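You operate a simulated robot arm through the tools that you are given. There is no shell and no other tool. Be economical: measure what you need, move in short steps, check, and stop when the job is done.

Carry out the task below with a simulated two-armed robot. There is one attempt and no reset: what you move stays moved.

JOB
Take the grey rag from the steel table top and lay it out flat on the right end of the table.

It is judged by the outcome, as a careful person would: the job done as asked, and still so three seconds after it is handed in. It fails if anything else is knocked over, pushed out of place, dropped, spilled or broken.

ROBOT AND FRAMES
Two 7-joint arms with two-finger parallel grippers on one trunk, on a base that drives. Base frame: it is fixed to the floor where the robot stands at the start and does not move with it; the origin is under the middle of the robot, x ahead of it, y to its left, z up; the surface under the hand at the start is at about z = 880. Units: mm, rad, N and s.
The left shoulder is at the start at [50, 168, 1107], the right one opposite. With the tool pointing down near the work surface each hand reaches from about 200 to 660 mm from the robot's upright axis, wherever it stands, measured 20 degrees to its own side. Places, roughly: grey rag [500, 100, 900]; right end of the table [700, 1800, 900]. Payload 1.57 kg a hand.
The tool frame of a hand sits at the grasp point between the pads (the TCP): z along the fingers, y along the line on which they close. The tips reach 30 mm beyond it. The gripper opens to 80 mm. The fingers are 17 mm wide and 12 mm thick; the gripper's body (40 by 82 mm) begins 80 mm behind the TCP.
Orientation is that of the tool frame in the base frame, as a unit quaternion [x, y, z, w]. With the fingers straight down and closing along the base's y, the tool's x points along the base's -x, its y along +y and its z along -z.

CONTROLS
- The arms move only by the tool play_rows. It takes "left_increments", "right_increments" or both (then of equal length, played together; a hand with none holds still); each is a list that holds one entry, the list of rows, each a list of 7 numbers: the shift along the tool's x, y, z in mm, then the turn, a rotation vector about the tool's x, y, z in rad, then the finger opening in mm, from 0 to 80. In form: [[[tx, ty, tz, ax, ay, az, claw], ...]]. A call has 1 to 8 rows; each row is the pose to reach, as a shift and turn from the pose commanded when the call began, along the tool's axes at that moment. A row lasts 0.2 s, in which the tool goes at most 50 mm and 0.15 rad; a call with a longer step from one row to the next is refused whole, and so is a gripper value outside its range. Where a pose cannot be reached the arm comes as near as it can. A force on the tool above 40 N (or 10 N above the force at the start of the call, whichever is more), or a blocked arm, ends the call early, and 0.2 s more pass. The fingers move at their own pace (about 45 mm/s each) and stop on an object; they squeeze with about 40 N. The grip force told is the motor's: it shows also when the fingers shut on nothing. Time passes only in rows, and 0.2 s behind the last, so rows that repeat a pose let the fingers close. It gives the time, the measured TCP pose, the force on the tool (base axes), the opening and the grip force at its end, in the units of the frame above (readings bear some noise), with the torque about the TCP (base axes, N m) and any sound that the robot's microphone picked up.
- Cameras (640 x 400 px; columns grow to the right, rows downward): "scene" is now at [122.9, 26.2, 1315.1]; the picture's right is [0.30, -0.96, 0.00], its down [-0.56, -0.17, -0.81] and it looks along [0.77, 0.24, -0.59] (base axes); focal length 258 px, centre (320, 200). "left" rides on the left gripper at [72, 7, -122] in its tool frame; the picture's right is [-0.09, 1.00, 0.00], its down [-0.84, -0.08, -0.54] and it looks along [-0.54, -0.05, 0.84] (tool axes); focal length 238 px, centre (320, 200). "right" rides on the right gripper at [72, -7, -122] in its tool frame; the picture's right is [0.09, 1.00, 0.00], its down [-0.84, 0.08, -0.54] and it looks along [-0.54, 0.05, 0.84] (tool axes); focal length 238 px, centre (320, 200). There is no depth. A picture from a camera that has moved, and an enlarged one, comes with that camera's place and axes in the base frame and with its lens.
- get_image(camera): a new picture of that camera. The clock stands still meanwhile.
- slide_trunk(by): slides the trunk up (or, below 0, down) by that many mm; the arms and the scene camera ride with it, the base frame stays. It gives what a move gives, with no picture.
- drive_base(legs): drives the robot by 1 to 6 legs, each [ahead, left, turn to the left] in mm, mm and rad, along the robot's own axes; the way and the turn of a leg run together, so that a leg with both is an arc; at most 1500 mm and 3.142 rad a leg. The arms and the cameras ride along, it lands a little off, and it stops where it bumps. It gives what a move gives.
- turn_head(pan, tilt): turns the head with the scene camera to pan (to the left, within 1.396 rad either way) and tilt (down, from -0.506 to 1.204), counted from straight ahead of the robot. It gives what a move gives.
- zoom(camera, box): a new picture of the part [left, top, right, bottom] of that camera's present view, enlarged. The clock stands still meanwhile.
- close_job(): hands the job in; it is judged then, once.

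Go step by step. Nothing tells you exact positions but the pictures and the camera data: compare them with the known pose of the tool, close in by small moves and look again before you grip or let go. The budget is 120 turns and 88 pictures, counting those below and the enlarged ones. Unless the task says otherwise, let go and move clear before handing in, and close with one line.

The tools are called as name(argument=value, ...) on one line, values as JSON. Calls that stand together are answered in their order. play_rows: Moves the arms, as the interface text tells. Its arguments: {"type":"object","properties":{"left_increments":{"type":"array","items":{"type":"array","items":{"type":"array","items":{"type":"number"}}}},"right_increments":{"type":"array","items":{"type":"array","items":{"type":"array","items":{"type":"number"}}}}},"required":[]} The other tools are called the same way: slide_trunk (by) slides the trunk up or down; drive_base (legs) drives the base; turn_head (pan, tilt) turns the head that bears the scene camera; get_image (camera) takes a picture; zoom (camera, box) takes an enlarged picture of a part of a camera's view; close_job () hands the job in.

At the start:

```text
time_s: 0.0
left_position: [413.7, 391.3, 1058.2]
left_ee_rot: [-0.001, 1.0, 0.0, 0.0]
left_ft_force: [0.1, -0.9, -0.5]
left_wrist_torque: [0.02, 0.04, 0.01]
left_width: 79.8
left_gripper_force: 0.0
right_position: [402.1, -80.6, 1077.9]
right_ee_rot: [0.001, 1.0, 0.0, -0.001]
right_ft_force: [-0.2, 0.1, -0.1]
right_wrist_torque: [0.01, 0.03, 0.0]
right_width: 79.7
right_gripper_force: 0.1
trunk travel left (down, up): [-275.0, 168.0]
robot x, y, heading: [-0.6, -0.3, 0.005]
head pan, tilt: [0.3, 0.632]
```

scene: 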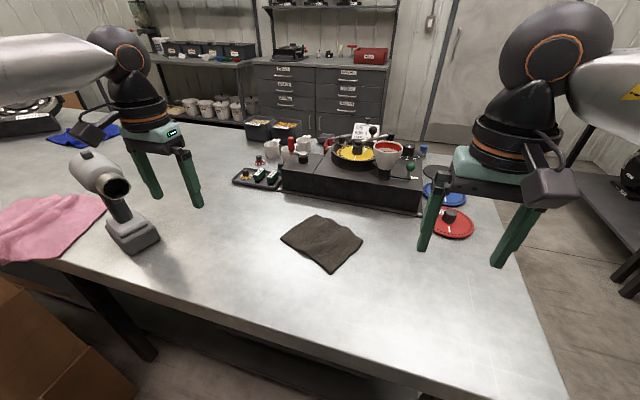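
right: 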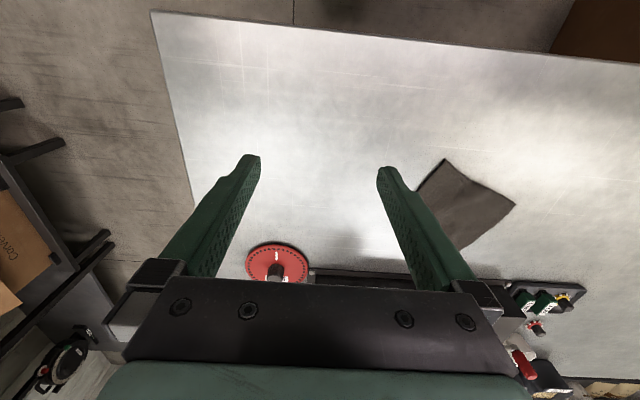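
left: 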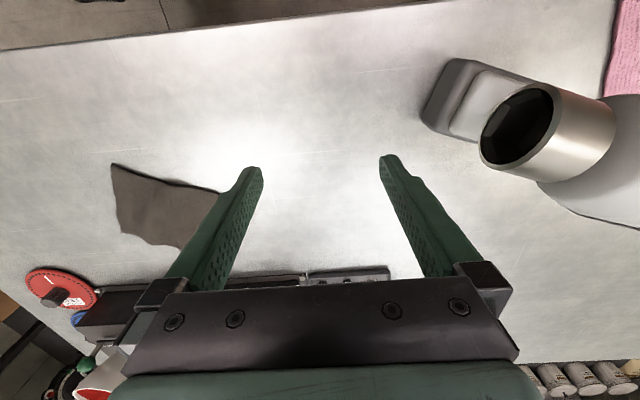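

I see the grey rag ahead at about [500,100]. The named right end is at y≈1800, far to the robot's left, so I'll look that way first.

turn_head(pan=1.2, tilt=0.4)

```text
time_s: 1.2
left_position: [412.8, 390.4, 1057.6]
left_ee_rot: [-0.001, 1.0, 0.0, 0.0]
left_ft_force: [-0.3, -0.4, 0.0]
left_wrist_torque: [0.03, -0.01, 0.04]
left_width: 79.8
left_gripper_force: 0.1
right_position: [402.1, -79.8, 1076.9]
right_ee_rot: [0.001, 1.0, 0.0, 0.001]
right_ft_force: [0.4, -0.1, -0.5]
right_wrist_torque: [0.03, -0.03, 0.02]
right_width: 79.8
right_gripper_force: 0.1
trunk travel left (down, up): [-275.0, 168.0]
robot x, y, heading: [1.0, 1.4, 0.001]
head pan, tilt: [1.201, 0.4]
```

get_image(camera="scene")

```text
84 pictures are left
camera scene: at [73.0, 86.6, 1336.0], right [0.93, -0.36, 0.0], down [-0.14, -0.36, -0.92], along [0.33, 0.86, -0.39], focal length 258 px, centre (320, 200)
```

scene: 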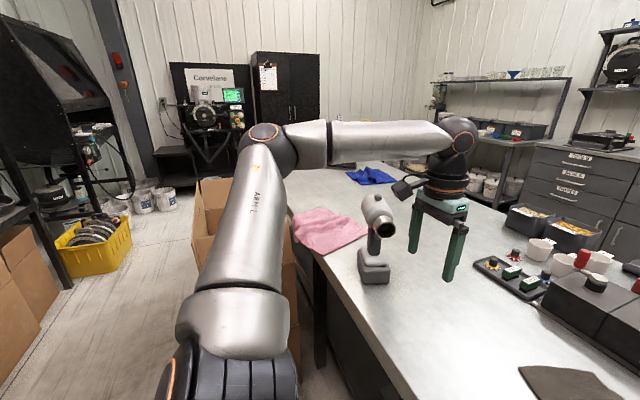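

The table runs far to the left, with a pink cloth and a heat gun on the way. Now a close look at the rag.

turn_head(pan=0.25, tilt=0.75)

zoom(camera="scene", box=[220, 120, 420, 245])

zoom(camera="right", box=[380, 130, 560, 260])

```text
time_s: 2.4
left_position: [414.4, 390.8, 1057.7]
left_ee_rot: [0.0, 1.0, 0.0, 0.0]
left_ft_force: [1.0, -0.4, -0.6]
left_wrist_torque: [0.01, -0.02, -0.02]
left_width: 80.0
left_gripper_force: 0.1
right_position: [404.1, -80.8, 1077.2]
right_ee_rot: [0.001, 1.0, 0.001, 0.0]
right_ft_force: [-0.3, -0.9, 0.5]
right_wrist_torque: [0.04, 0.02, 0.04]
right_width: 80.2
right_gripper_force: 0.0
trunk travel left (down, up): [-275.0, 168.0]
robot x, y, heading: [-3.3, 0.3, 0.003]
head pan, tilt: [0.25, 0.75]
```

```text
3.20 times, centred on (320, 182) of scene
camera zoom: at [119.7, 20.8, 1304.9], right [0.25, -0.97, 0.0], down [-0.66, -0.17, -0.73], along [0.71, 0.18, -0.68], focal length 826 px, centre (320, 256)
```

zoom: 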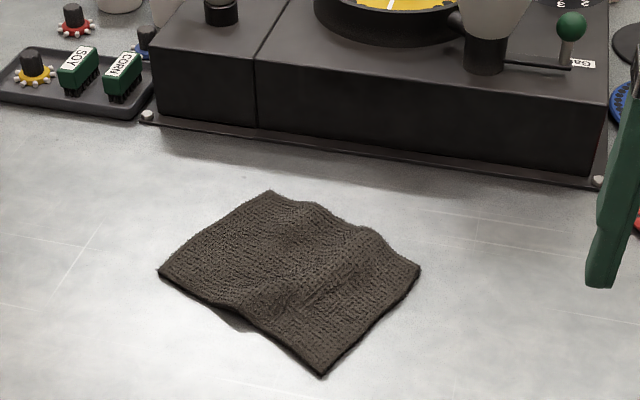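

```text
3.08 times, centred on (470, 195) of right
camera zoom: at [330.9, -87.3, 1200.0], right [-0.09, 1.0, 0.0], down [0.84, 0.08, 0.54], along [0.54, 0.05, -0.84], focal length 733 px, centre (-142, 215)
```

zoom: 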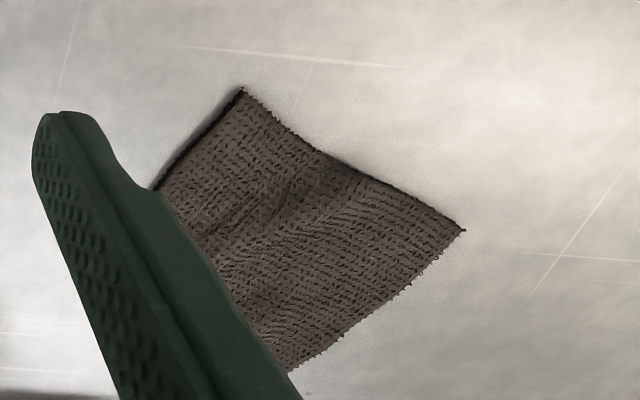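

The rag lies flat with a raised fold across its middle near [531,114], running along roughly (98,-64). I'll bring the left hand above it, turned about 30° so that the fingers close across the fold.

play_rows(left_increments=[[[-14.6, -34.6, 9.7, 0, 0, 0.065, 80], [-29.2, -69.2, 19.5, 0, 0, 0.13, 80], [-43.9, -103.9, 29.2, 0, 0, 0.195, 80], [-58.5, -138.5, 39, 0, 0, 0.26, 80], [-73.1, -173.1, 48.7, 0, 0, 0.325, 80], [-87.7, -207.7, 58.5, 0, 0, 0.39, 80], [-102.4, -242.4, 68.2, 0, 0, 0.455, 80], [-117, -277, 78, 0, 0, 0.52, 80]]])

get_image(camera="left")

get_image(camera="scene")

```text
time_s: 4.2
left_position: [482.9, 168.7, 983.7]
left_ee_rot: [0.257, 0.967, 0.0, 0.001]
left_ft_force: [0.1, -0.8, -0.1]
left_wrist_torque: [-0.02, 0.0, -0.01]
left_width: 80.0
left_gripper_force: 0.1
left hand out of reach, approached as far as the arm can: row 7, 8
right_position: [403.1, -79.4, 1078.2]
right_ee_rot: [0.0, 1.0, 0.0, -0.001]
right_ft_force: [0.7, 0.1, -0.1]
right_wrist_torque: [-0.01, -0.01, 0.01]
right_width: 79.7
right_gripper_force: 0.1
trunk travel left (down, up): [-275.0, 168.0]
robot x, y, heading: [0.9, -0.8, 0.002]
head pan, tilt: [0.25, 0.75]
```

```text
81 pictures are left
camera left: at [425.3, 210.7, 1103.5], right [0.57, 0.82, 0.0], down [0.69, -0.48, 0.54], along [0.45, -0.31, -0.84], focal length 238 px, centre (320, 200)
```

left: 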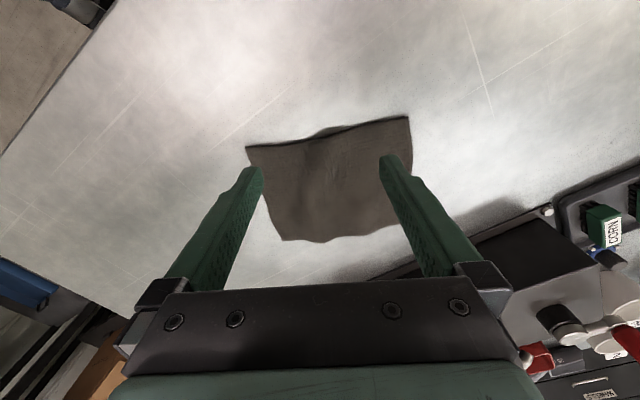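

```text
80 pictures are left
camera scene: at [119.7, 20.8, 1304.9], right [0.25, -0.97, 0.0], down [-0.66, -0.17, -0.73], along [0.71, 0.18, -0.68], focal length 258 px, centre (320, 200)
```

scene: 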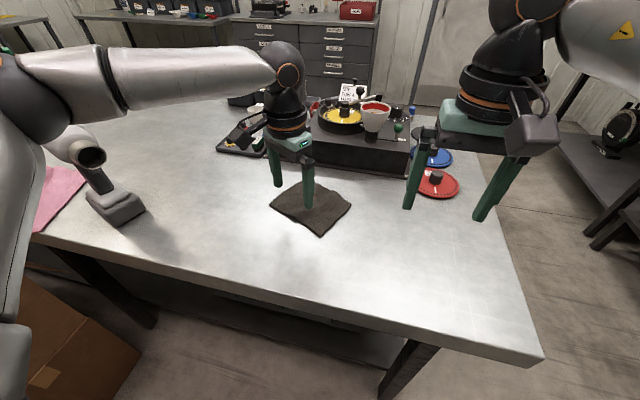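

The arm ran out of reach at [483,169]; the base will have to shift a little. First a closer look at the ridge.

zoom(camera="left", box=[230, 90, 430, 260])

drive_base(legs=[[45, -50, 0]])

get_image(camera="left")

```text
2.35 times, centred on (330, 175) of left
camera zoom: at [425.3, 210.7, 1103.5], right [0.57, 0.82, 0.0], down [0.69, -0.48, 0.54], along [0.45, -0.31, -0.84], focal length 561 px, centre (296, 259)
```

zoom: 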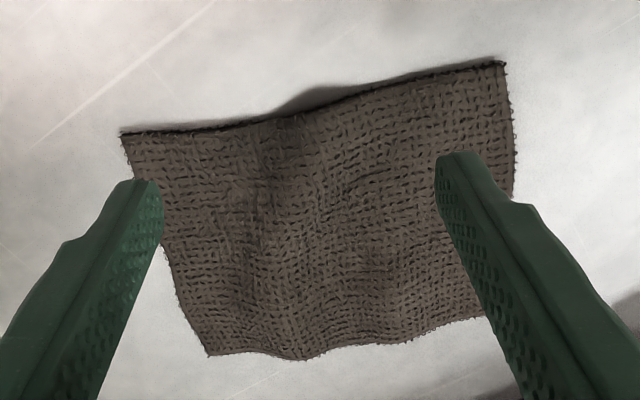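

```text
time_s: 5.3
left_position: [529.0, 119.8, 983.4]
left_ee_rot: [0.256, 0.967, 0.0, 0.002]
left_ft_force: [0.4, -0.4, 0.3]
left_wrist_torque: [0.03, 0.04, 0.02]
left_width: 80.1
left_gripper_force: 0.1
right_position: [448.2, -129.1, 1076.8]
right_ee_rot: [0.0, 1.0, 0.0, 0.001]
right_ft_force: [0.5, 0.3, -0.1]
right_wrist_torque: [0.02, 0.0, 0.02]
right_width: 79.9
right_gripper_force: 0.0
trunk travel left (down, up): [-275.0, 168.0]
robot x, y, heading: [45.6, -49.9, -0.001]
head pan, tilt: [0.25, 0.75]
```

```text
78 pictures are left
camera left: at [471.2, 161.9, 1103.5], right [0.57, 0.82, 0.0], down [0.69, -0.48, 0.54], along [0.45, -0.31, -0.84], focal length 238 px, centre (320, 200)
```

left: 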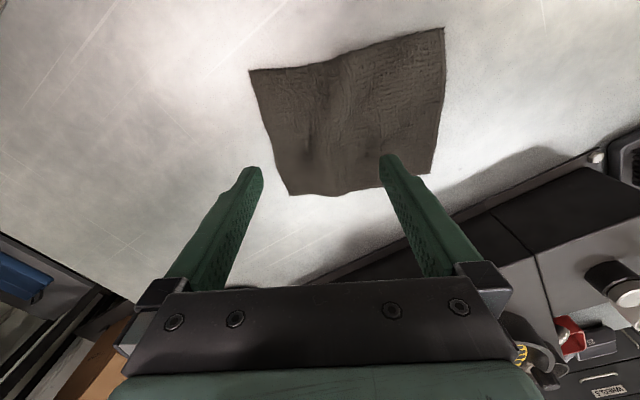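

The base shift put the hand above the rag. I'll move toward the near long edge, above the fold at about [497,167], and go lower with the fingers at 55 mm.

play_rows(left_increments=[[[25, 12, 10, 0, 0, 0, 55], [51, 25, 20, 0, 0, 0, 55], [51, 25, 38, 0, 0, 0, 55]]])

get_image(camera="left")

zoom(camera="scene", box=[220, 130, 420, 255])

```text
time_s: 6.1
left_position: [497.2, 167.6, 944.4]
left_ee_rot: [0.256, 0.967, -0.001, 0.0]
left_ft_force: [0.4, 0.0, -0.3]
left_wrist_torque: [-0.01, 0.01, 0.02]
left_width: 55.0
left_gripper_force: 0.1
right_position: [448.9, -127.6, 1077.4]
right_ee_rot: [0.0, 1.0, -0.001, 0.0]
right_ft_force: [-0.2, 0.1, 0.8]
right_wrist_torque: [-0.01, -0.01, -0.03]
right_width: 80.0
right_gripper_force: 0.0
trunk travel left (down, up): [-275.0, 168.0]
robot x, y, heading: [50.0, -48.2, -0.002]
head pan, tilt: [0.25, 0.75]
```

```text
77 pictures are left
camera left: at [439.7, 209.1, 1066.4], right [0.57, 0.82, 0.0], down [0.69, -0.48, 0.54], along [0.45, -0.31, -0.84], focal length 238 px, centre (320, 200)
```

left: 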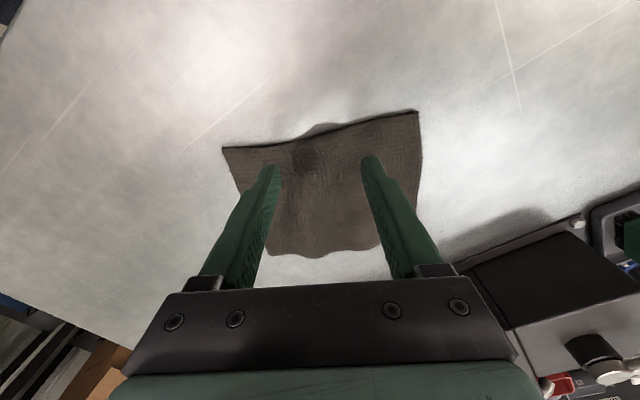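

```text
3.20 times, centred on (320, 192) of scene
camera zoom: at [165.5, -28.0, 1304.9], right [0.25, -0.97, 0.0], down [-0.66, -0.17, -0.73], along [0.71, 0.18, -0.68], focal length 826 px, centre (320, 224)
```

zoom: 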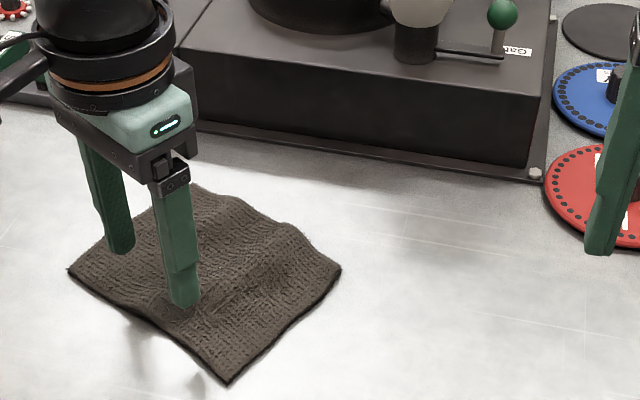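

zoom(camera="left", box=[210, 90, 430, 270])

```text
2.22 times, centred on (320, 180) of left
camera zoom: at [439.7, 209.1, 1066.4], right [0.57, 0.82, 0.0], down [0.69, -0.48, 0.54], along [0.45, -0.31, -0.84], focal length 530 px, centre (320, 244)
```

zoom: 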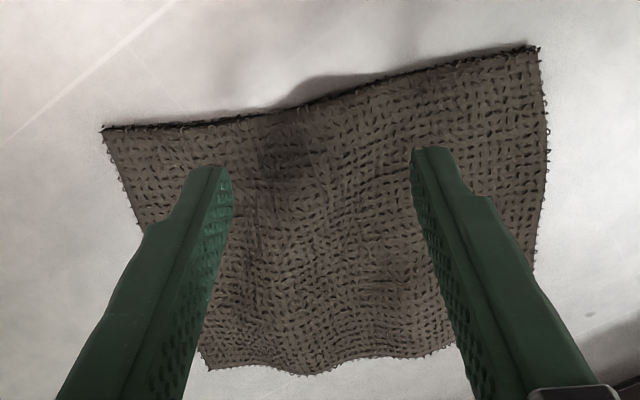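

The fold lies about 10 mm to the right of the hand's middle. I'll shift, go down to light contact, and close.

play_rows(left_increments=[[[0, 10, 10, 0, 0, 0, 55], [0, 10, 20, 0, 0, 0, 55], [0, 10, 27, 0, 0, 0, 55], [0, 10, 31, 0, 0, 0, 55]]])

get_image(camera="left")

```text
time_s: 7.1
left_position: [501.1, 176.6, 914.7]
left_ee_rot: [0.256, 0.967, -0.001, 0.002]
left_ft_force: [0.6, 0.3, 3.0]
left_wrist_torque: [0.05, -0.02, 0.04]
left_width: 55.0
left_gripper_force: 0.1
right_position: [448.9, -128.2, 1078.5]
right_ee_rot: [0.0, 1.0, 0.0, 0.0]
right_ft_force: [0.0, -0.1, 0.4]
right_wrist_torque: [0.0, -0.01, -0.02]
right_width: 80.1
right_gripper_force: 0.0
trunk travel left (down, up): [-275.0, 168.0]
robot x, y, heading: [49.0, -48.2, -0.002]
head pan, tilt: [0.25, 0.75]
```

```text
74 pictures are left
camera left: at [444.2, 218.2, 1034.6], right [0.57, 0.82, 0.0], down [0.69, -0.48, 0.54], along [0.45, -0.31, -0.84], focal length 238 px, centre (320, 200)
```

left: 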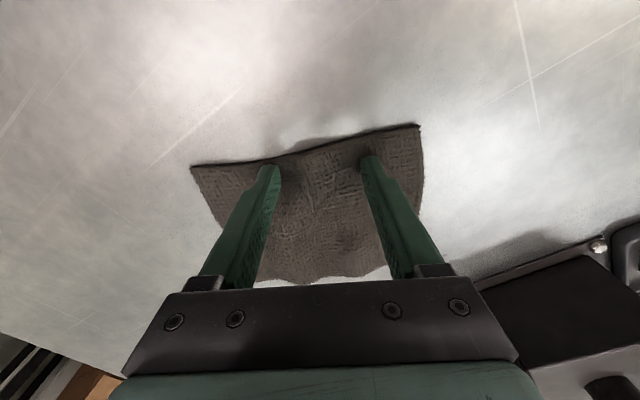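

Light contact (3 N), and the cloth gives: it is soft. Closing to gather the fold.

play_rows(left_increments=[[[0, 0, 1, 0, 0, 0, 35], [0, 0, 1, 0, 0, 0, 15], [0, 0, 1, 0, 0, 0, 0], [0, 0, 1, 0, 0, 0, 0], [0, 0, 1, 0, 0, 0, 0]]])

get_image(camera="left")

```text
time_s: 8.3
left_position: [502.5, 176.4, 913.1]
left_ee_rot: [0.256, 0.967, -0.001, 0.001]
left_ft_force: [0.7, -0.9, 6.4]
left_wrist_torque: [-0.05, 0.01, -0.03]
left_width: 4.9
left_gripper_force: 24.9
right_position: [448.1, -128.9, 1077.6]
right_ee_rot: [0.0, 1.0, 0.0, -0.001]
right_ft_force: [0.4, 0.4, 0.1]
right_wrist_torque: [0.0, 0.0, -0.01]
right_width: 80.2
right_gripper_force: 0.0
trunk travel left (down, up): [-275.0, 168.0]
robot x, y, heading: [45.2, -53.6, 0.001]
head pan, tilt: [0.25, 0.75]
```

```text
73 pictures are left
camera left: at [443.8, 217.6, 1033.9], right [0.57, 0.82, 0.0], down [0.69, -0.48, 0.54], along [0.45, -0.31, -0.84], focal length 238 px, centre (320, 200)
```

left: 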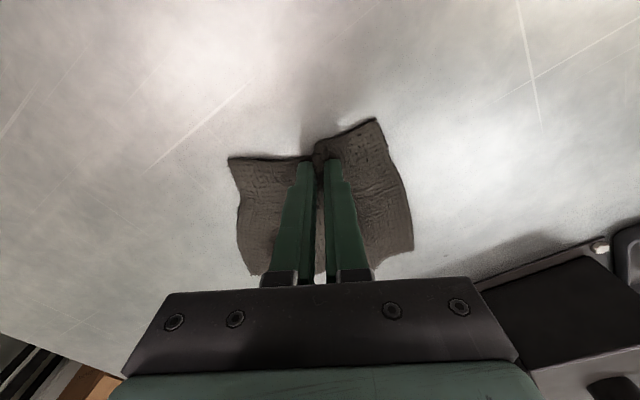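

The fold is gathered, 4.9 mm between the fingers. Lifting slowly.

play_rows(left_increments=[[[0, 0, -20, 0, 0, 0, 0], [0, 0, -45, 0, 0, 0, 0], [0, 0, -75, 0, 0, 0, 0], [0, 0, -110, 0, 0, 0, 0], [0, 0, -150, 0, 0, 0, 0], [0, 0, -180, 0, 0, 0, 0]]])

get_image(camera="scene")

get_image(camera="left")

```text
time_s: 9.7
left_position: [502.1, 174.4, 1091.8]
left_ee_rot: [0.257, 0.967, 0.0, 0.001]
left_ft_force: [0.0, -0.3, -1.1]
left_wrist_torque: [0.01, 0.01, -0.03]
left_width: 4.7
left_gripper_force: 25.5
right_position: [449.3, -129.4, 1077.1]
right_ee_rot: [0.001, 1.0, 0.0, 0.001]
right_ft_force: [-0.1, 0.6, -0.7]
right_wrist_torque: [0.0, 0.04, 0.02]
right_width: 80.1
right_gripper_force: 0.0
trunk travel left (down, up): [-275.0, 168.0]
robot x, y, heading: [44.9, -49.0, -0.002]
head pan, tilt: [0.25, 0.75]
```

```text
72 pictures are left
camera scene: at [165.2, -27.9, 1304.9], right [0.25, -0.97, 0.0], down [-0.66, -0.17, -0.73], along [0.71, 0.18, -0.68], focal length 258 px, centre (320, 200)
```

scene: 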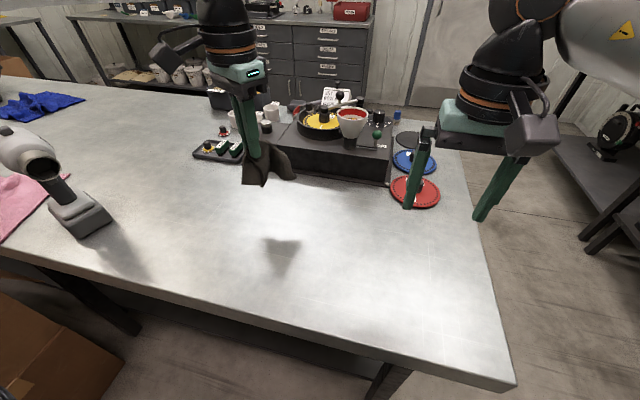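

```text
71 pictures are left
camera left: at [443.6, 216.3, 1211.7], right [0.57, 0.82, 0.0], down [0.69, -0.48, 0.54], along [0.44, -0.31, -0.84], focal length 238 px, centre (320, 200)
```

left: 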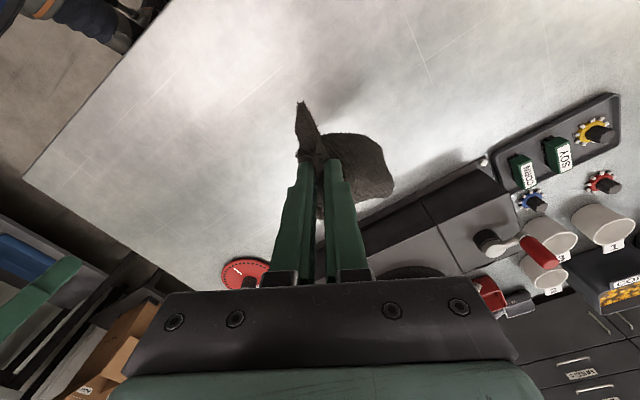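

The rag is held securely. Before driving, I'll look at the floor to the left.

turn_head(pan=1.396, tilt=0.7)

get_image(camera="scene")

turn_head(pan=-1.396, tilt=0.7)

get_image(camera="scene")

```text
time_s: 11.1
left_position: [501.5, 175.1, 1090.9]
left_ee_rot: [0.255, 0.967, 0.0, 0.001]
left_ft_force: [-0.3, -0.4, 0.3]
left_wrist_torque: [0.0, 0.01, -0.01]
left_width: 4.7
left_gripper_force: 25.4
right_position: [447.9, -128.0, 1077.7]
right_ee_rot: [0.0, 1.0, 0.0, 0.0]
right_ft_force: [-1.0, 0.0, -0.5]
right_wrist_torque: [0.01, -0.06, -0.01]
right_width: 80.0
right_gripper_force: 0.0
trunk travel left (down, up): [-275.0, 168.0]
robot x, y, heading: [45.9, -48.9, -0.003]
head pan, tilt: [1.396, 0.7]
```

```text
70 pictures are left
camera scene: at [99.8, 35.3, 1309.2], right [0.98, -0.17, 0.0], down [-0.11, -0.63, -0.76], along [0.13, 0.75, -0.64], focal length 258 px, centre (320, 200)
```

scene: 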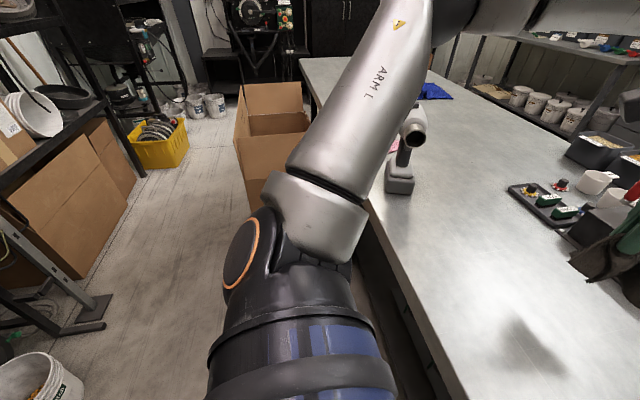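

```text
time_s: 13.6
left_position: [501.9, 174.4, 1090.5]
left_ee_rot: [0.257, 0.966, 0.0, 0.001]
left_ft_force: [-0.4, 0.5, -0.3]
left_wrist_torque: [0.0, -0.01, 0.01]
left_width: 4.7
left_gripper_force: 25.5
right_position: [449.0, -128.4, 1077.8]
right_ee_rot: [0.0, 1.0, 0.0, -0.001]
right_ft_force: [0.3, 0.5, -0.9]
right_wrist_torque: [0.02, 0.0, 0.01]
right_width: 79.9
right_gripper_force: 0.1
trunk travel left (down, up): [-275.0, 168.0]
robot x, y, heading: [45.3, -50.8, -0.0]
head pan, tilt: [-1.396, 0.7]
```

```text
69 pictures are left
camera scene: at [99.9, -132.0, 1309.2], right [-0.98, -0.17, 0.0], down [-0.11, 0.63, -0.76], along [0.13, -0.75, -0.64], focal length 258 px, centre (320, 200)
```

scene: 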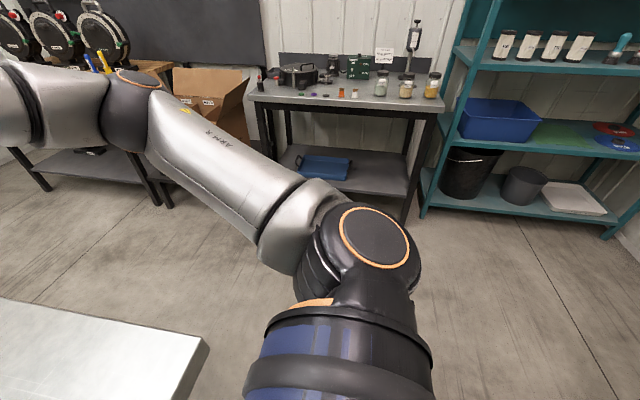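

The aisle on the left holds an open cardboard box close to the table. I'll raise the trunk, back straight off the table and look again.

slide_trunk(by=120)

drive_base(legs=[[-330, 0, 0]])

turn_head(pan=0.9, tilt=0.6)

get_image(camera="scene")

```text
time_s: 15.1
left_position: [502.7, 175.3, 1210.7]
left_ee_rot: [0.256, 0.967, 0.0, 0.001]
left_ft_force: [-0.3, 0.6, -0.6]
left_wrist_torque: [0.02, 0.0, 0.02]
left_width: 4.7
left_gripper_force: 25.1
right_position: [450.0, -127.9, 1196.7]
right_ee_rot: [0.0, 1.0, 0.0, 0.0]
right_ft_force: [0.7, 0.0, 0.5]
right_wrist_torque: [0.0, 0.03, -0.02]
right_width: 79.9
right_gripper_force: 0.1
trunk travel left (down, up): [-395.0, 48.0]
robot x, y, heading: [43.7, -46.9, 0.001]
head pan, tilt: [-1.396, 0.7]
```

```text
time_s: 17.2
left_position: [169.5, 176.4, 1211.2]
left_ee_rot: [0.253, 0.967, 0.001, 0.001]
left_ft_force: [-0.1, -0.1, 0.6]
left_wrist_torque: [-0.01, -0.01, -0.02]
left_width: 4.6
left_gripper_force: 25.3
right_position: [119.2, -127.2, 1197.4]
right_ee_rot: [-0.002, 1.0, 0.001, 0.0]
right_ft_force: [-0.8, -0.3, -0.5]
right_wrist_torque: [0.01, -0.06, -0.01]
right_width: 80.0
right_gripper_force: 0.1
trunk travel left (down, up): [-395.0, 48.0]
robot x, y, heading: [-280.4, -50.4, 0.005]
head pan, tilt: [-1.396, 0.7]
```

```text
time_s: 19.4
left_position: [170.3, 176.4, 1210.4]
left_ee_rot: [0.254, 0.967, 0.0, 0.001]
left_ft_force: [0.8, -1.1, 0.9]
left_wrist_torque: [0.0, -0.02, -0.05]
left_width: 4.8
left_gripper_force: 24.8
right_position: [118.7, -127.3, 1198.1]
right_ee_rot: [-0.003, 1.0, 0.0, 0.0]
right_ft_force: [-0.7, -0.2, -0.8]
right_wrist_torque: [0.02, -0.01, 0.02]
right_width: 79.9
right_gripper_force: 0.2
trunk travel left (down, up): [-395.0, 48.0]
robot x, y, heading: [-283.4, -49.9, 0.005]
head pan, tilt: [0.901, 0.6]
```

```text
68 pictures are left
camera scene: at [-190.3, 20.4, 1437.8], right [0.79, -0.62, 0.0], down [-0.35, -0.44, -0.83], along [0.51, 0.65, -0.56], focal length 258 px, centre (320, 200)
```

scene: 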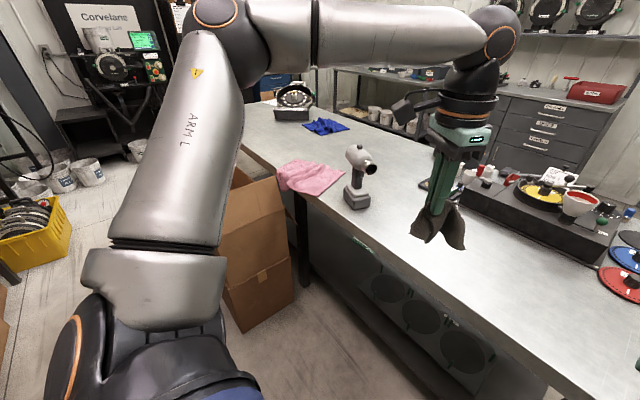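

The box stands at about x -60..313, y≥940, so I'll pass behind it along x≈-430, facing the table, and look again partway.

drive_base(legs=[[-150, 0, 0], [0, 600, 0]])

turn_head(pan=1.3, tilt=0.7)

get_image(camera="scene")

turn_head(pan=0.5, tilt=0.6)

get_image(camera="scene")

```text
time_s: 26.1
left_position: [14.8, 786.4, 1210.2]
left_ee_rot: [0.252, 0.968, 0.0, 0.001]
left_ft_force: [-0.3, 1.1, -1.2]
left_wrist_torque: [-0.02, 0.01, -0.04]
left_width: 4.6
left_gripper_force: 24.8
right_position: [-35.9, 481.7, 1197.0]
right_ee_rot: [-0.004, 1.0, 0.0, 0.0]
right_ft_force: [-0.9, -0.9, 0.0]
right_wrist_torque: [-0.01, 0.01, 0.0]
right_width: 80.1
right_gripper_force: 0.0
trunk travel left (down, up): [-395.0, 48.0]
robot x, y, heading: [-436.8, 561.5, 0.011]
head pan, tilt: [0.901, 0.6]
```

```text
time_s: 27.0
left_position: [15.2, 784.8, 1209.9]
left_ee_rot: [0.252, 0.968, 0.0, 0.002]
left_ft_force: [-0.3, -0.4, 0.7]
left_wrist_torque: [-0.02, 0.0, 0.01]
left_width: 4.7
left_gripper_force: 25.0
right_position: [-35.2, 481.0, 1197.8]
right_ee_rot: [-0.004, 1.0, 0.001, 0.0]
right_ft_force: [-0.1, -0.1, -0.7]
right_wrist_torque: [0.03, -0.05, 0.0]
right_width: 79.9
right_gripper_force: 0.0
trunk travel left (down, up): [-395.0, 48.0]
robot x, y, heading: [-438.6, 557.2, 0.011]
head pan, tilt: [1.3, 0.7]
```

```text
67 pictures are left
camera scene: at [-377.7, 640.9, 1429.2], right [0.97, -0.26, 0.0], down [-0.17, -0.62, -0.77], along [0.2, 0.74, -0.64], focal length 258 px, centre (320, 200)
```

scene: 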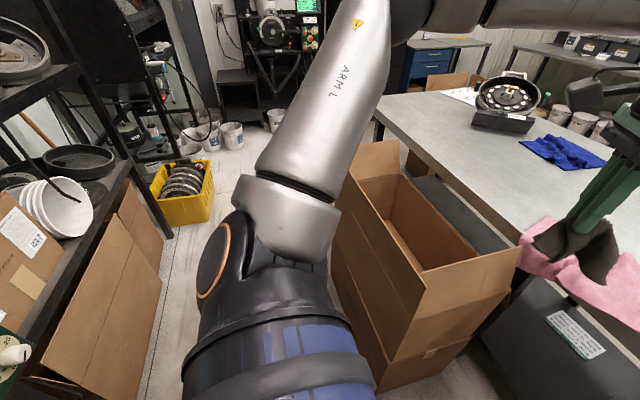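

```text
time_s: 28.1
left_position: [13.9, 786.3, 1210.0]
left_ee_rot: [0.252, 0.968, -0.001, 0.001]
left_ft_force: [-0.3, 0.1, -0.4]
left_wrist_torque: [0.0, -0.04, -0.03]
left_width: 4.9
left_gripper_force: 25.1
right_position: [-36.8, 481.9, 1197.6]
right_ee_rot: [-0.004, 1.0, 0.0, 0.0]
right_ft_force: [0.4, 0.7, -0.3]
right_wrist_torque: [0.0, 0.02, 0.01]
right_width: 79.8
right_gripper_force: 0.0
trunk travel left (down, up): [-395.0, 48.0]
robot x, y, heading: [-440.9, 557.7, 0.009]
head pan, tilt: [0.499, 0.6]
```

```text
66 pictures are left
camera scene: at [-322.6, 601.9, 1437.8], right [0.49, -0.87, 0.0], down [-0.49, -0.28, -0.83], along [0.72, 0.4, -0.57], focal length 258 px, centre (320, 200)
```

scene: 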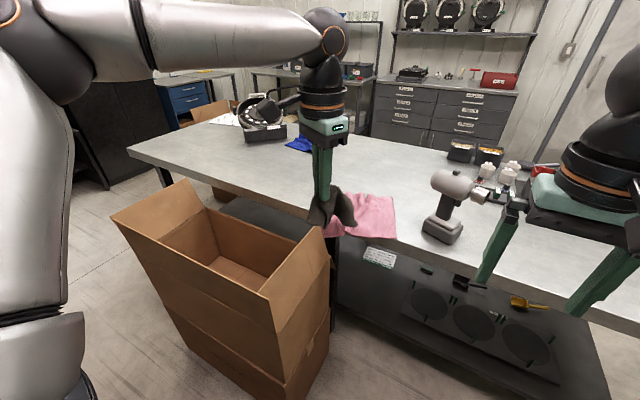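

The box spans x -60..310, y 935..1650, up to z≈800; the table ends at y≈2100 with a free area around [600,1850], and there is open floor beyond its end. I'll go past the box and approach from the end of the table.

drive_base(legs=[[0, 1300, 0], [250, 500, 0]])

turn_head(pan=-0.3, tilt=0.6)

get_image(camera="scene")

turn_head(pan=0.6, tilt=0.6)

get_image(camera="scene")

```text
time_s: 44.3
left_position: [261.9, 2589.4, 1209.9]
left_ee_rot: [0.254, 0.967, 0.0, 0.001]
left_ft_force: [0.4, 0.0, -0.2]
left_wrist_torque: [0.01, -0.03, -0.02]
left_width: 4.9
left_gripper_force: 24.9
right_position: [209.9, 2284.0, 1197.9]
right_ee_rot: [-0.003, 1.0, 0.0, 0.0]
right_ft_force: [0.9, 1.0, 0.6]
right_wrist_torque: [0.0, 0.02, 0.02]
right_width: 79.8
right_gripper_force: 0.1
trunk travel left (down, up): [-395.0, 48.0]
robot x, y, heading: [-191.6, 2362.9, 0.003]
head pan, tilt: [0.499, 0.6]
```

```text
time_s: 45.4
left_position: [261.9, 2588.6, 1210.8]
left_ee_rot: [0.254, 0.967, 0.0, 0.001]
left_ft_force: [-0.5, -0.1, 0.5]
left_wrist_torque: [-0.02, 0.01, -0.03]
left_width: 4.7
left_gripper_force: 25.4
right_position: [210.2, 2283.7, 1198.3]
right_ee_rot: [-0.002, 1.0, 0.0, 0.0]
right_ft_force: [0.3, 0.4, 0.5]
right_wrist_torque: [0.0, 0.01, -0.01]
right_width: 79.8
right_gripper_force: 0.1
trunk travel left (down, up): [-395.0, 48.0]
robot x, y, heading: [-196.2, 2362.0, 0.008]
head pan, tilt: [-0.3, 0.6]
```

```text
65 pictures are left
camera scene: at [-69.5, 2337.4, 1437.8], right [-0.29, -0.96, 0.0], down [-0.54, 0.16, -0.83], along [0.79, -0.24, -0.56], focal length 258 px, centre (320, 200)
```

scene: 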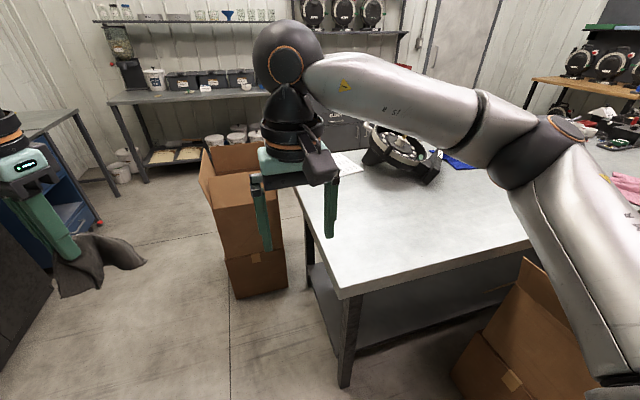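

```text
time_s: 46.6
left_position: [261.3, 2587.6, 1210.7]
left_ee_rot: [0.254, 0.967, 0.0, 0.001]
left_ft_force: [0.0, 0.2, 0.1]
left_wrist_torque: [-0.01, -0.03, -0.02]
left_width: 4.9
left_gripper_force: 24.9
right_position: [210.1, 2284.3, 1198.7]
right_ee_rot: [-0.002, 1.0, 0.001, 0.0]
right_ft_force: [0.1, -0.4, -0.4]
right_wrist_torque: [0.0, 0.0, 0.0]
right_width: 80.1
right_gripper_force: 0.1
trunk travel left (down, up): [-395.0, 48.0]
robot x, y, heading: [-195.5, 2365.8, 0.005]
head pan, tilt: [0.6, 0.6]
```

```text
64 pictures are left
camera scene: at [-81.4, 2413.3, 1437.8], right [0.57, -0.82, 0.0], down [-0.46, -0.32, -0.83], along [0.68, 0.47, -0.56], focal length 258 px, centre (320, 200)
```

scene: 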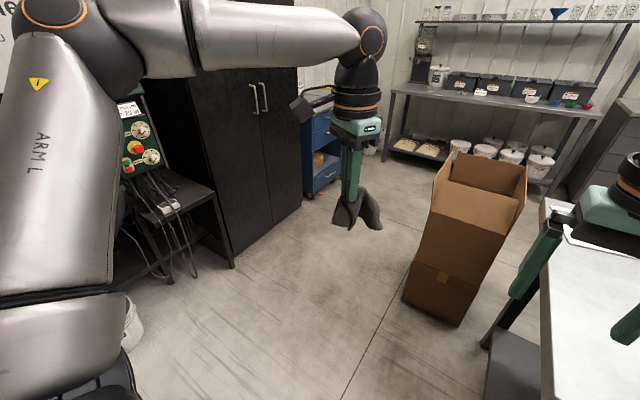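

The table end is at y≈2175, the machine on it occupies about [680..1000, 1600..1780], and a tall box is at x≥1050 beyond the end. I'll turn right to face the table end, back a little, and strafe to x≈480.

drive_base(legs=[[0, 0, -1.571], [-170, 0, 0], [0, 670, 0]])

turn_head(pan=0.2, tilt=0.7)

get_image(camera="scene")

```text
time_s: 57.9
left_position: [690.8, 2057.7, 1209.7]
left_ee_rot: [0.871, 0.492, 0.0, 0.001]
left_ft_force: [1.0, 0.4, 0.8]
left_wrist_torque: [0.0, 0.01, 0.11]
left_width: 4.7
left_gripper_force: 25.1
right_position: [390.3, 2118.1, 1196.3]
right_ee_rot: [0.717, 0.698, 0.0, -0.001]
right_ft_force: [0.4, -0.3, -0.3]
right_wrist_torque: [-0.01, 0.01, 0.02]
right_width: 80.1
right_gripper_force: 0.0
trunk travel left (down, up): [-395.0, 48.0]
robot x, y, heading: [478.7, 2521.7, -1.595]
head pan, tilt: [0.6, 0.6]
```

```text
time_s: 58.8
left_position: [692.0, 2057.2, 1210.0]
left_ee_rot: [0.87, 0.492, -0.001, 0.0]
left_ft_force: [0.2, -0.7, -0.6]
left_wrist_torque: [0.03, -0.02, 0.09]
left_width: 4.8
left_gripper_force: 25.4
right_position: [390.5, 2117.0, 1196.2]
right_ee_rot: [0.716, 0.698, 0.0, 0.0]
right_ft_force: [0.3, 0.1, -0.1]
right_wrist_torque: [0.01, 0.01, 0.01]
right_width: 79.9
right_gripper_force: 0.1
trunk travel left (down, up): [-395.0, 48.0]
robot x, y, heading: [478.4, 2520.9, -1.596]
head pan, tilt: [0.201, 0.7]
```

```text
63 pictures are left
camera scene: at [492.4, 2395.5, 1429.2], right [-0.98, -0.18, 0.0], down [-0.11, 0.63, -0.77], along [0.13, -0.75, -0.64], focal length 258 px, centre (320, 200)
```

scene: 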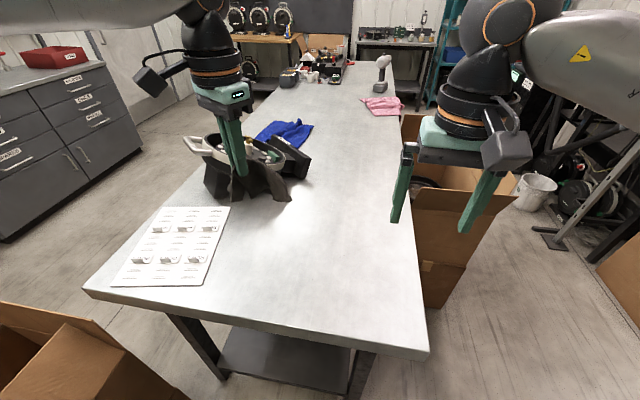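

The free area is x 330..780, y 1750..2150, between the front edge, the paper card and the machine. I'll drive slightly forward, square up the hand and look at how the rag hangs.

drive_base(legs=[[95, 0, 0]])

play_rows(left_increments=[[[10, -10, 0, 0, 0, -0.135, 0], [20, -20, 0, 0, 0, -0.27, 0], [30, -30, 0, 0, 0, -0.405, 0], [40, -40, 0, 0, 0, -0.52, 0]]])

get_image(camera="scene")

get_image(camera="left")

get_image(camera="right")

```text
time_s: 59.9
left_position: [688.6, 1962.5, 1211.3]
left_ee_rot: [0.871, 0.492, -0.001, 0.001]
left_ft_force: [0.3, 0.3, -0.9]
left_wrist_torque: [0.02, 0.0, 0.11]
left_width: 4.9
left_gripper_force: 25.2
right_position: [386.6, 2022.6, 1197.6]
right_ee_rot: [0.716, 0.698, 0.001, 0.0]
right_ft_force: [0.3, -1.0, -0.2]
right_wrist_torque: [0.03, -0.01, 0.0]
right_width: 79.9
right_gripper_force: 0.1
trunk travel left (down, up): [-395.0, 48.0]
robot x, y, heading: [475.5, 2426.1, -1.599]
head pan, tilt: [0.201, 0.7]
```

```text
time_s: 60.9
left_position: [674.9, 2018.7, 1210.4]
left_ee_rot: [0.714, 0.7, -0.001, 0.001]
left_ft_force: [-0.3, 0.5, -0.1]
left_wrist_torque: [0.0, 0.01, -0.1]
left_width: 4.7
left_gripper_force: 25.0
right_position: [387.5, 2024.6, 1196.9]
right_ee_rot: [0.717, 0.698, 0.0, 0.0]
right_ft_force: [0.0, -0.2, -0.2]
right_wrist_torque: [0.01, -0.01, 0.01]
right_width: 80.0
right_gripper_force: 0.1
trunk travel left (down, up): [-395.0, 48.0]
robot x, y, heading: [479.8, 2424.7, -1.595]
head pan, tilt: [0.201, 0.7]
```

```text
62 pictures are left
camera scene: at [490.0, 2301.7, 1429.2], right [-0.98, -0.18, 0.0], down [-0.11, 0.63, -0.77], along [0.13, -0.75, -0.64], focal length 258 px, centre (320, 200)
```

scene: 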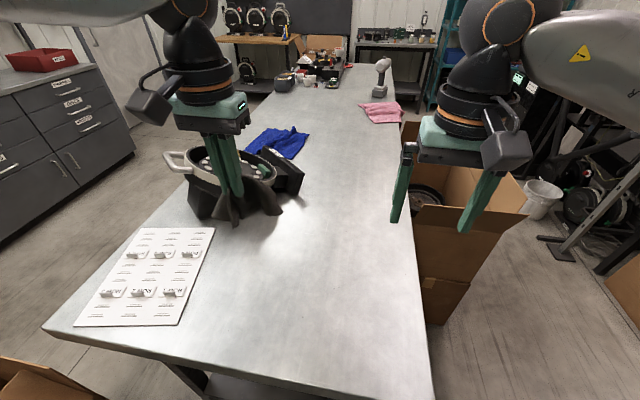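

```text
61 pictures are left
camera left: at [684.9, 2090.8, 1330.7], right [0.99, -0.11, 0.0], down [-0.09, -0.83, 0.54], along [-0.06, -0.54, -0.84], focal length 238 px, centre (320, 200)
```

left: 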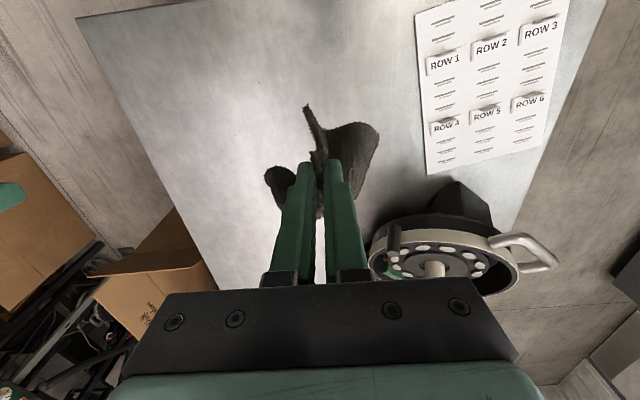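

```text
60 pictures are left
camera right: at [381.7, 2095.5, 1320.1], right [1.0, 0.07, 0.0], down [0.06, -0.84, 0.54], along [0.04, -0.54, -0.84], focal length 238 px, centre (320, 200)
```

right: 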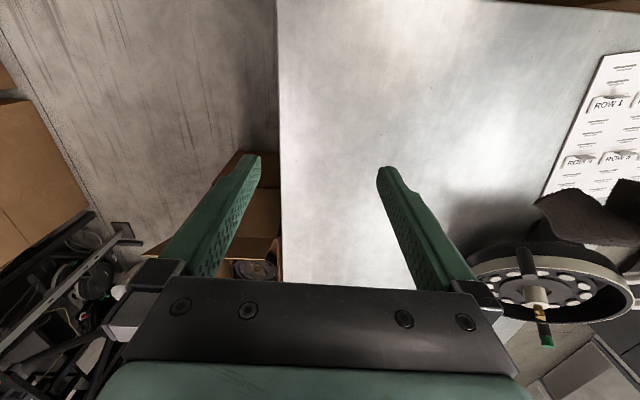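

The rag hangs as a tent below the fingers. I'll lower the trunk, move over [600,1850] and come down to see where the cloth's lower edge is.

play_rows(left_increments=[[[-30, -20, 0, 0, 0, 0, 0], [-60, -40, 0, 0, 0, 0, 0], [-90, -58, 0, 0, 0, 0, 0], [-120, -75, 0, 0, 0, 0, 0], [-160, -75, 0, 0, 0, 0, 0]]])

slide_trunk(by=-120)

play_rows(left_increments=[[[0, 0, 40, 0, 0, 0, 0], [0, 0, 75, 0, 0, 0, 0]]])

turn_head(pan=0.2, tilt=0.6)

get_image(camera="scene")

get_image(camera="right")

```text
time_s: 62.1
left_position: [645.7, 1942.2, 1195.0]
left_ee_rot: [0.715, 0.699, -0.001, 0.001]
left_ft_force: [0.0, -0.8, 0.4]
left_wrist_torque: [-0.01, 0.0, -0.06]
left_width: 4.6
left_gripper_force: 25.8
left hand out of reach, approached as far as the arm can: row 2, 3, 4, 5
right_position: [387.3, 2022.3, 1196.8]
right_ee_rot: [0.716, 0.698, 0.0, 0.0]
right_ft_force: [0.4, -0.1, -0.2]
right_wrist_torque: [-0.05, -0.01, -0.02]
right_width: 80.1
right_gripper_force: 0.1
trunk travel left (down, up): [-395.0, 48.0]
robot x, y, heading: [478.0, 2425.1, -1.597]
head pan, tilt: [0.201, 0.7]
```

```text
time_s: 63.6
left_position: [645.7, 1942.2, 1074.7]
left_ee_rot: [0.715, 0.699, -0.001, 0.001]
left_ft_force: [-0.5, -0.3, -0.4]
left_wrist_torque: [0.03, 0.01, -0.05]
left_width: 4.7
left_gripper_force: 25.8
right_position: [386.2, 2024.0, 1077.9]
right_ee_rot: [0.716, 0.698, 0.0, 0.0]
right_ft_force: [0.3, 0.4, 0.1]
right_wrist_torque: [0.01, -0.02, -0.01]
right_width: 80.0
right_gripper_force: 0.1
trunk travel left (down, up): [-275.0, 168.0]
robot x, y, heading: [475.0, 2427.3, -1.595]
head pan, tilt: [0.201, 0.7]
```

```text
time_s: 64.2
left_position: [645.1, 1942.1, 1001.4]
left_ee_rot: [0.715, 0.699, 0.0, 0.0]
left_ft_force: [0.2, -1.0, 0.6]
left_wrist_torque: [0.02, -0.02, -0.03]
left_width: 4.4
left_gripper_force: 25.6
right_position: [387.5, 2023.7, 1077.8]
right_ee_rot: [0.716, 0.698, 0.0, 0.001]
right_ft_force: [-0.1, 0.0, -0.4]
right_wrist_torque: [-0.02, -0.01, 0.03]
right_width: 80.0
right_gripper_force: 0.0
trunk travel left (down, up): [-275.0, 168.0]
robot x, y, heading: [477.5, 2427.8, -1.595]
head pan, tilt: [0.201, 0.7]
```

```text
time_s: 64.9
left_position: [645.8, 1943.8, 1001.5]
left_ee_rot: [0.716, 0.698, 0.001, 0.001]
left_ft_force: [0.0, -0.4, 0.3]
left_wrist_torque: [0.0, -0.01, -0.08]
left_width: 4.3
left_gripper_force: 25.0
right_position: [387.6, 2023.0, 1076.9]
right_ee_rot: [0.715, 0.699, 0.0, 0.001]
right_ft_force: [-0.1, 0.3, -0.1]
right_wrist_torque: [-0.02, 0.0, -0.06]
right_width: 80.1
right_gripper_force: 0.0
trunk travel left (down, up): [-275.0, 168.0]
robot x, y, heading: [473.9, 2423.2, -1.591]
head pan, tilt: [0.201, 0.6]
```

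```text
59 pictures are left
camera scene: at [490.6, 2298.1, 1317.8], right [-0.98, -0.18, 0.0], down [-0.1, 0.56, -0.82], along [0.14, -0.81, -0.57], focal length 258 px, centre (320, 200)
```

scene: 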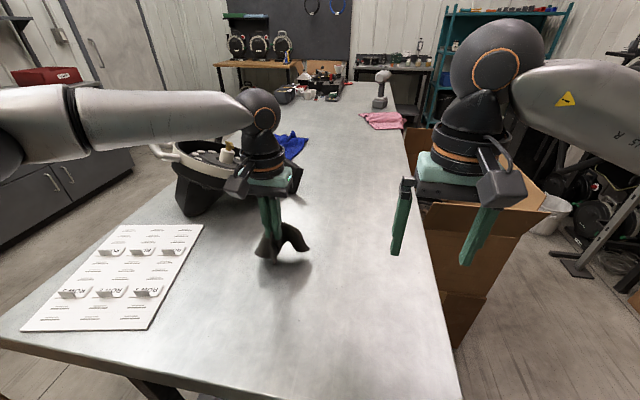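

```text
58 pictures are left
camera right: at [381.8, 2095.2, 1200.0], right [1.0, 0.07, 0.0], down [0.06, -0.84, 0.54], along [0.04, -0.54, -0.84], focal length 238 px, centre (320, 200)
```

right: 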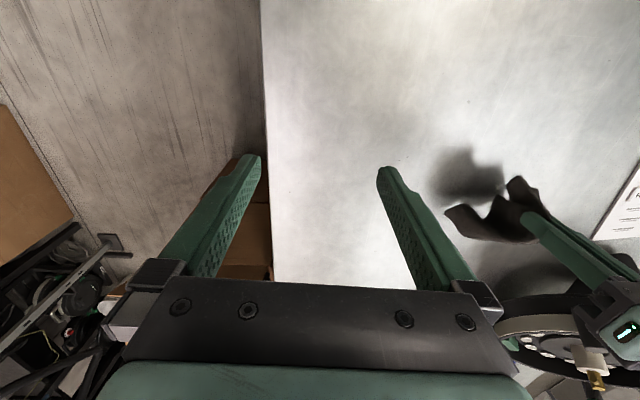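

The cloth is fairly stiff and spreads as it hangs. Lowering toward the table and looking again.

play_rows(left_increments=[[[0, 0, 30, 0, 0, 0, 0], [0, 0, 50, 0, 0, 0, 0]]])

zoom(camera="scene", box=[200, 180, 360, 300])

get_image(camera="left")

```text
time_s: 65.5
left_position: [646.3, 1941.2, 950.3]
left_ee_rot: [0.716, 0.698, 0.0, 0.0]
left_ft_force: [0.0, 0.3, -0.3]
left_wrist_torque: [0.01, -0.01, -0.06]
left_width: 4.7
left_gripper_force: 25.1
right_position: [386.2, 2024.4, 1077.7]
right_ee_rot: [0.716, 0.698, -0.001, 0.0]
right_ft_force: [-0.3, -0.1, 0.0]
right_wrist_torque: [0.03, 0.01, -0.03]
right_width: 80.1
right_gripper_force: 0.1
trunk travel left (down, up): [-275.0, 168.0]
robot x, y, heading: [477.6, 2423.8, -1.599]
head pan, tilt: [0.201, 0.6]
```

```text
3.33 times, centred on (280, 240) of scene
camera zoom: at [490.7, 2298.0, 1317.8], right [-0.98, -0.18, 0.0], down [-0.1, 0.56, -0.83], along [0.14, -0.81, -0.56], focal length 860 px, centre (453, 67)
```

zoom: 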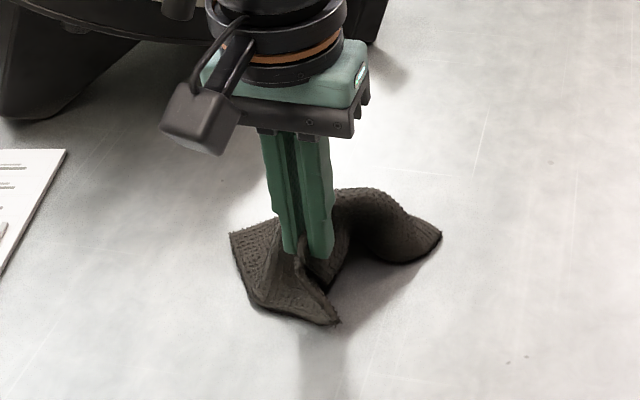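

```text
56 pictures are left
camera left: at [655.5, 2012.9, 1070.8], right [0.99, -0.12, 0.0], down [-0.1, -0.83, 0.54], along [-0.06, -0.54, -0.84], focal length 238 px, centre (320, 200)
```

left: 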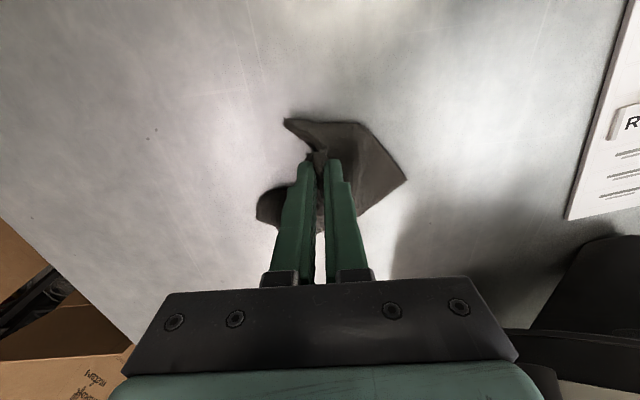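

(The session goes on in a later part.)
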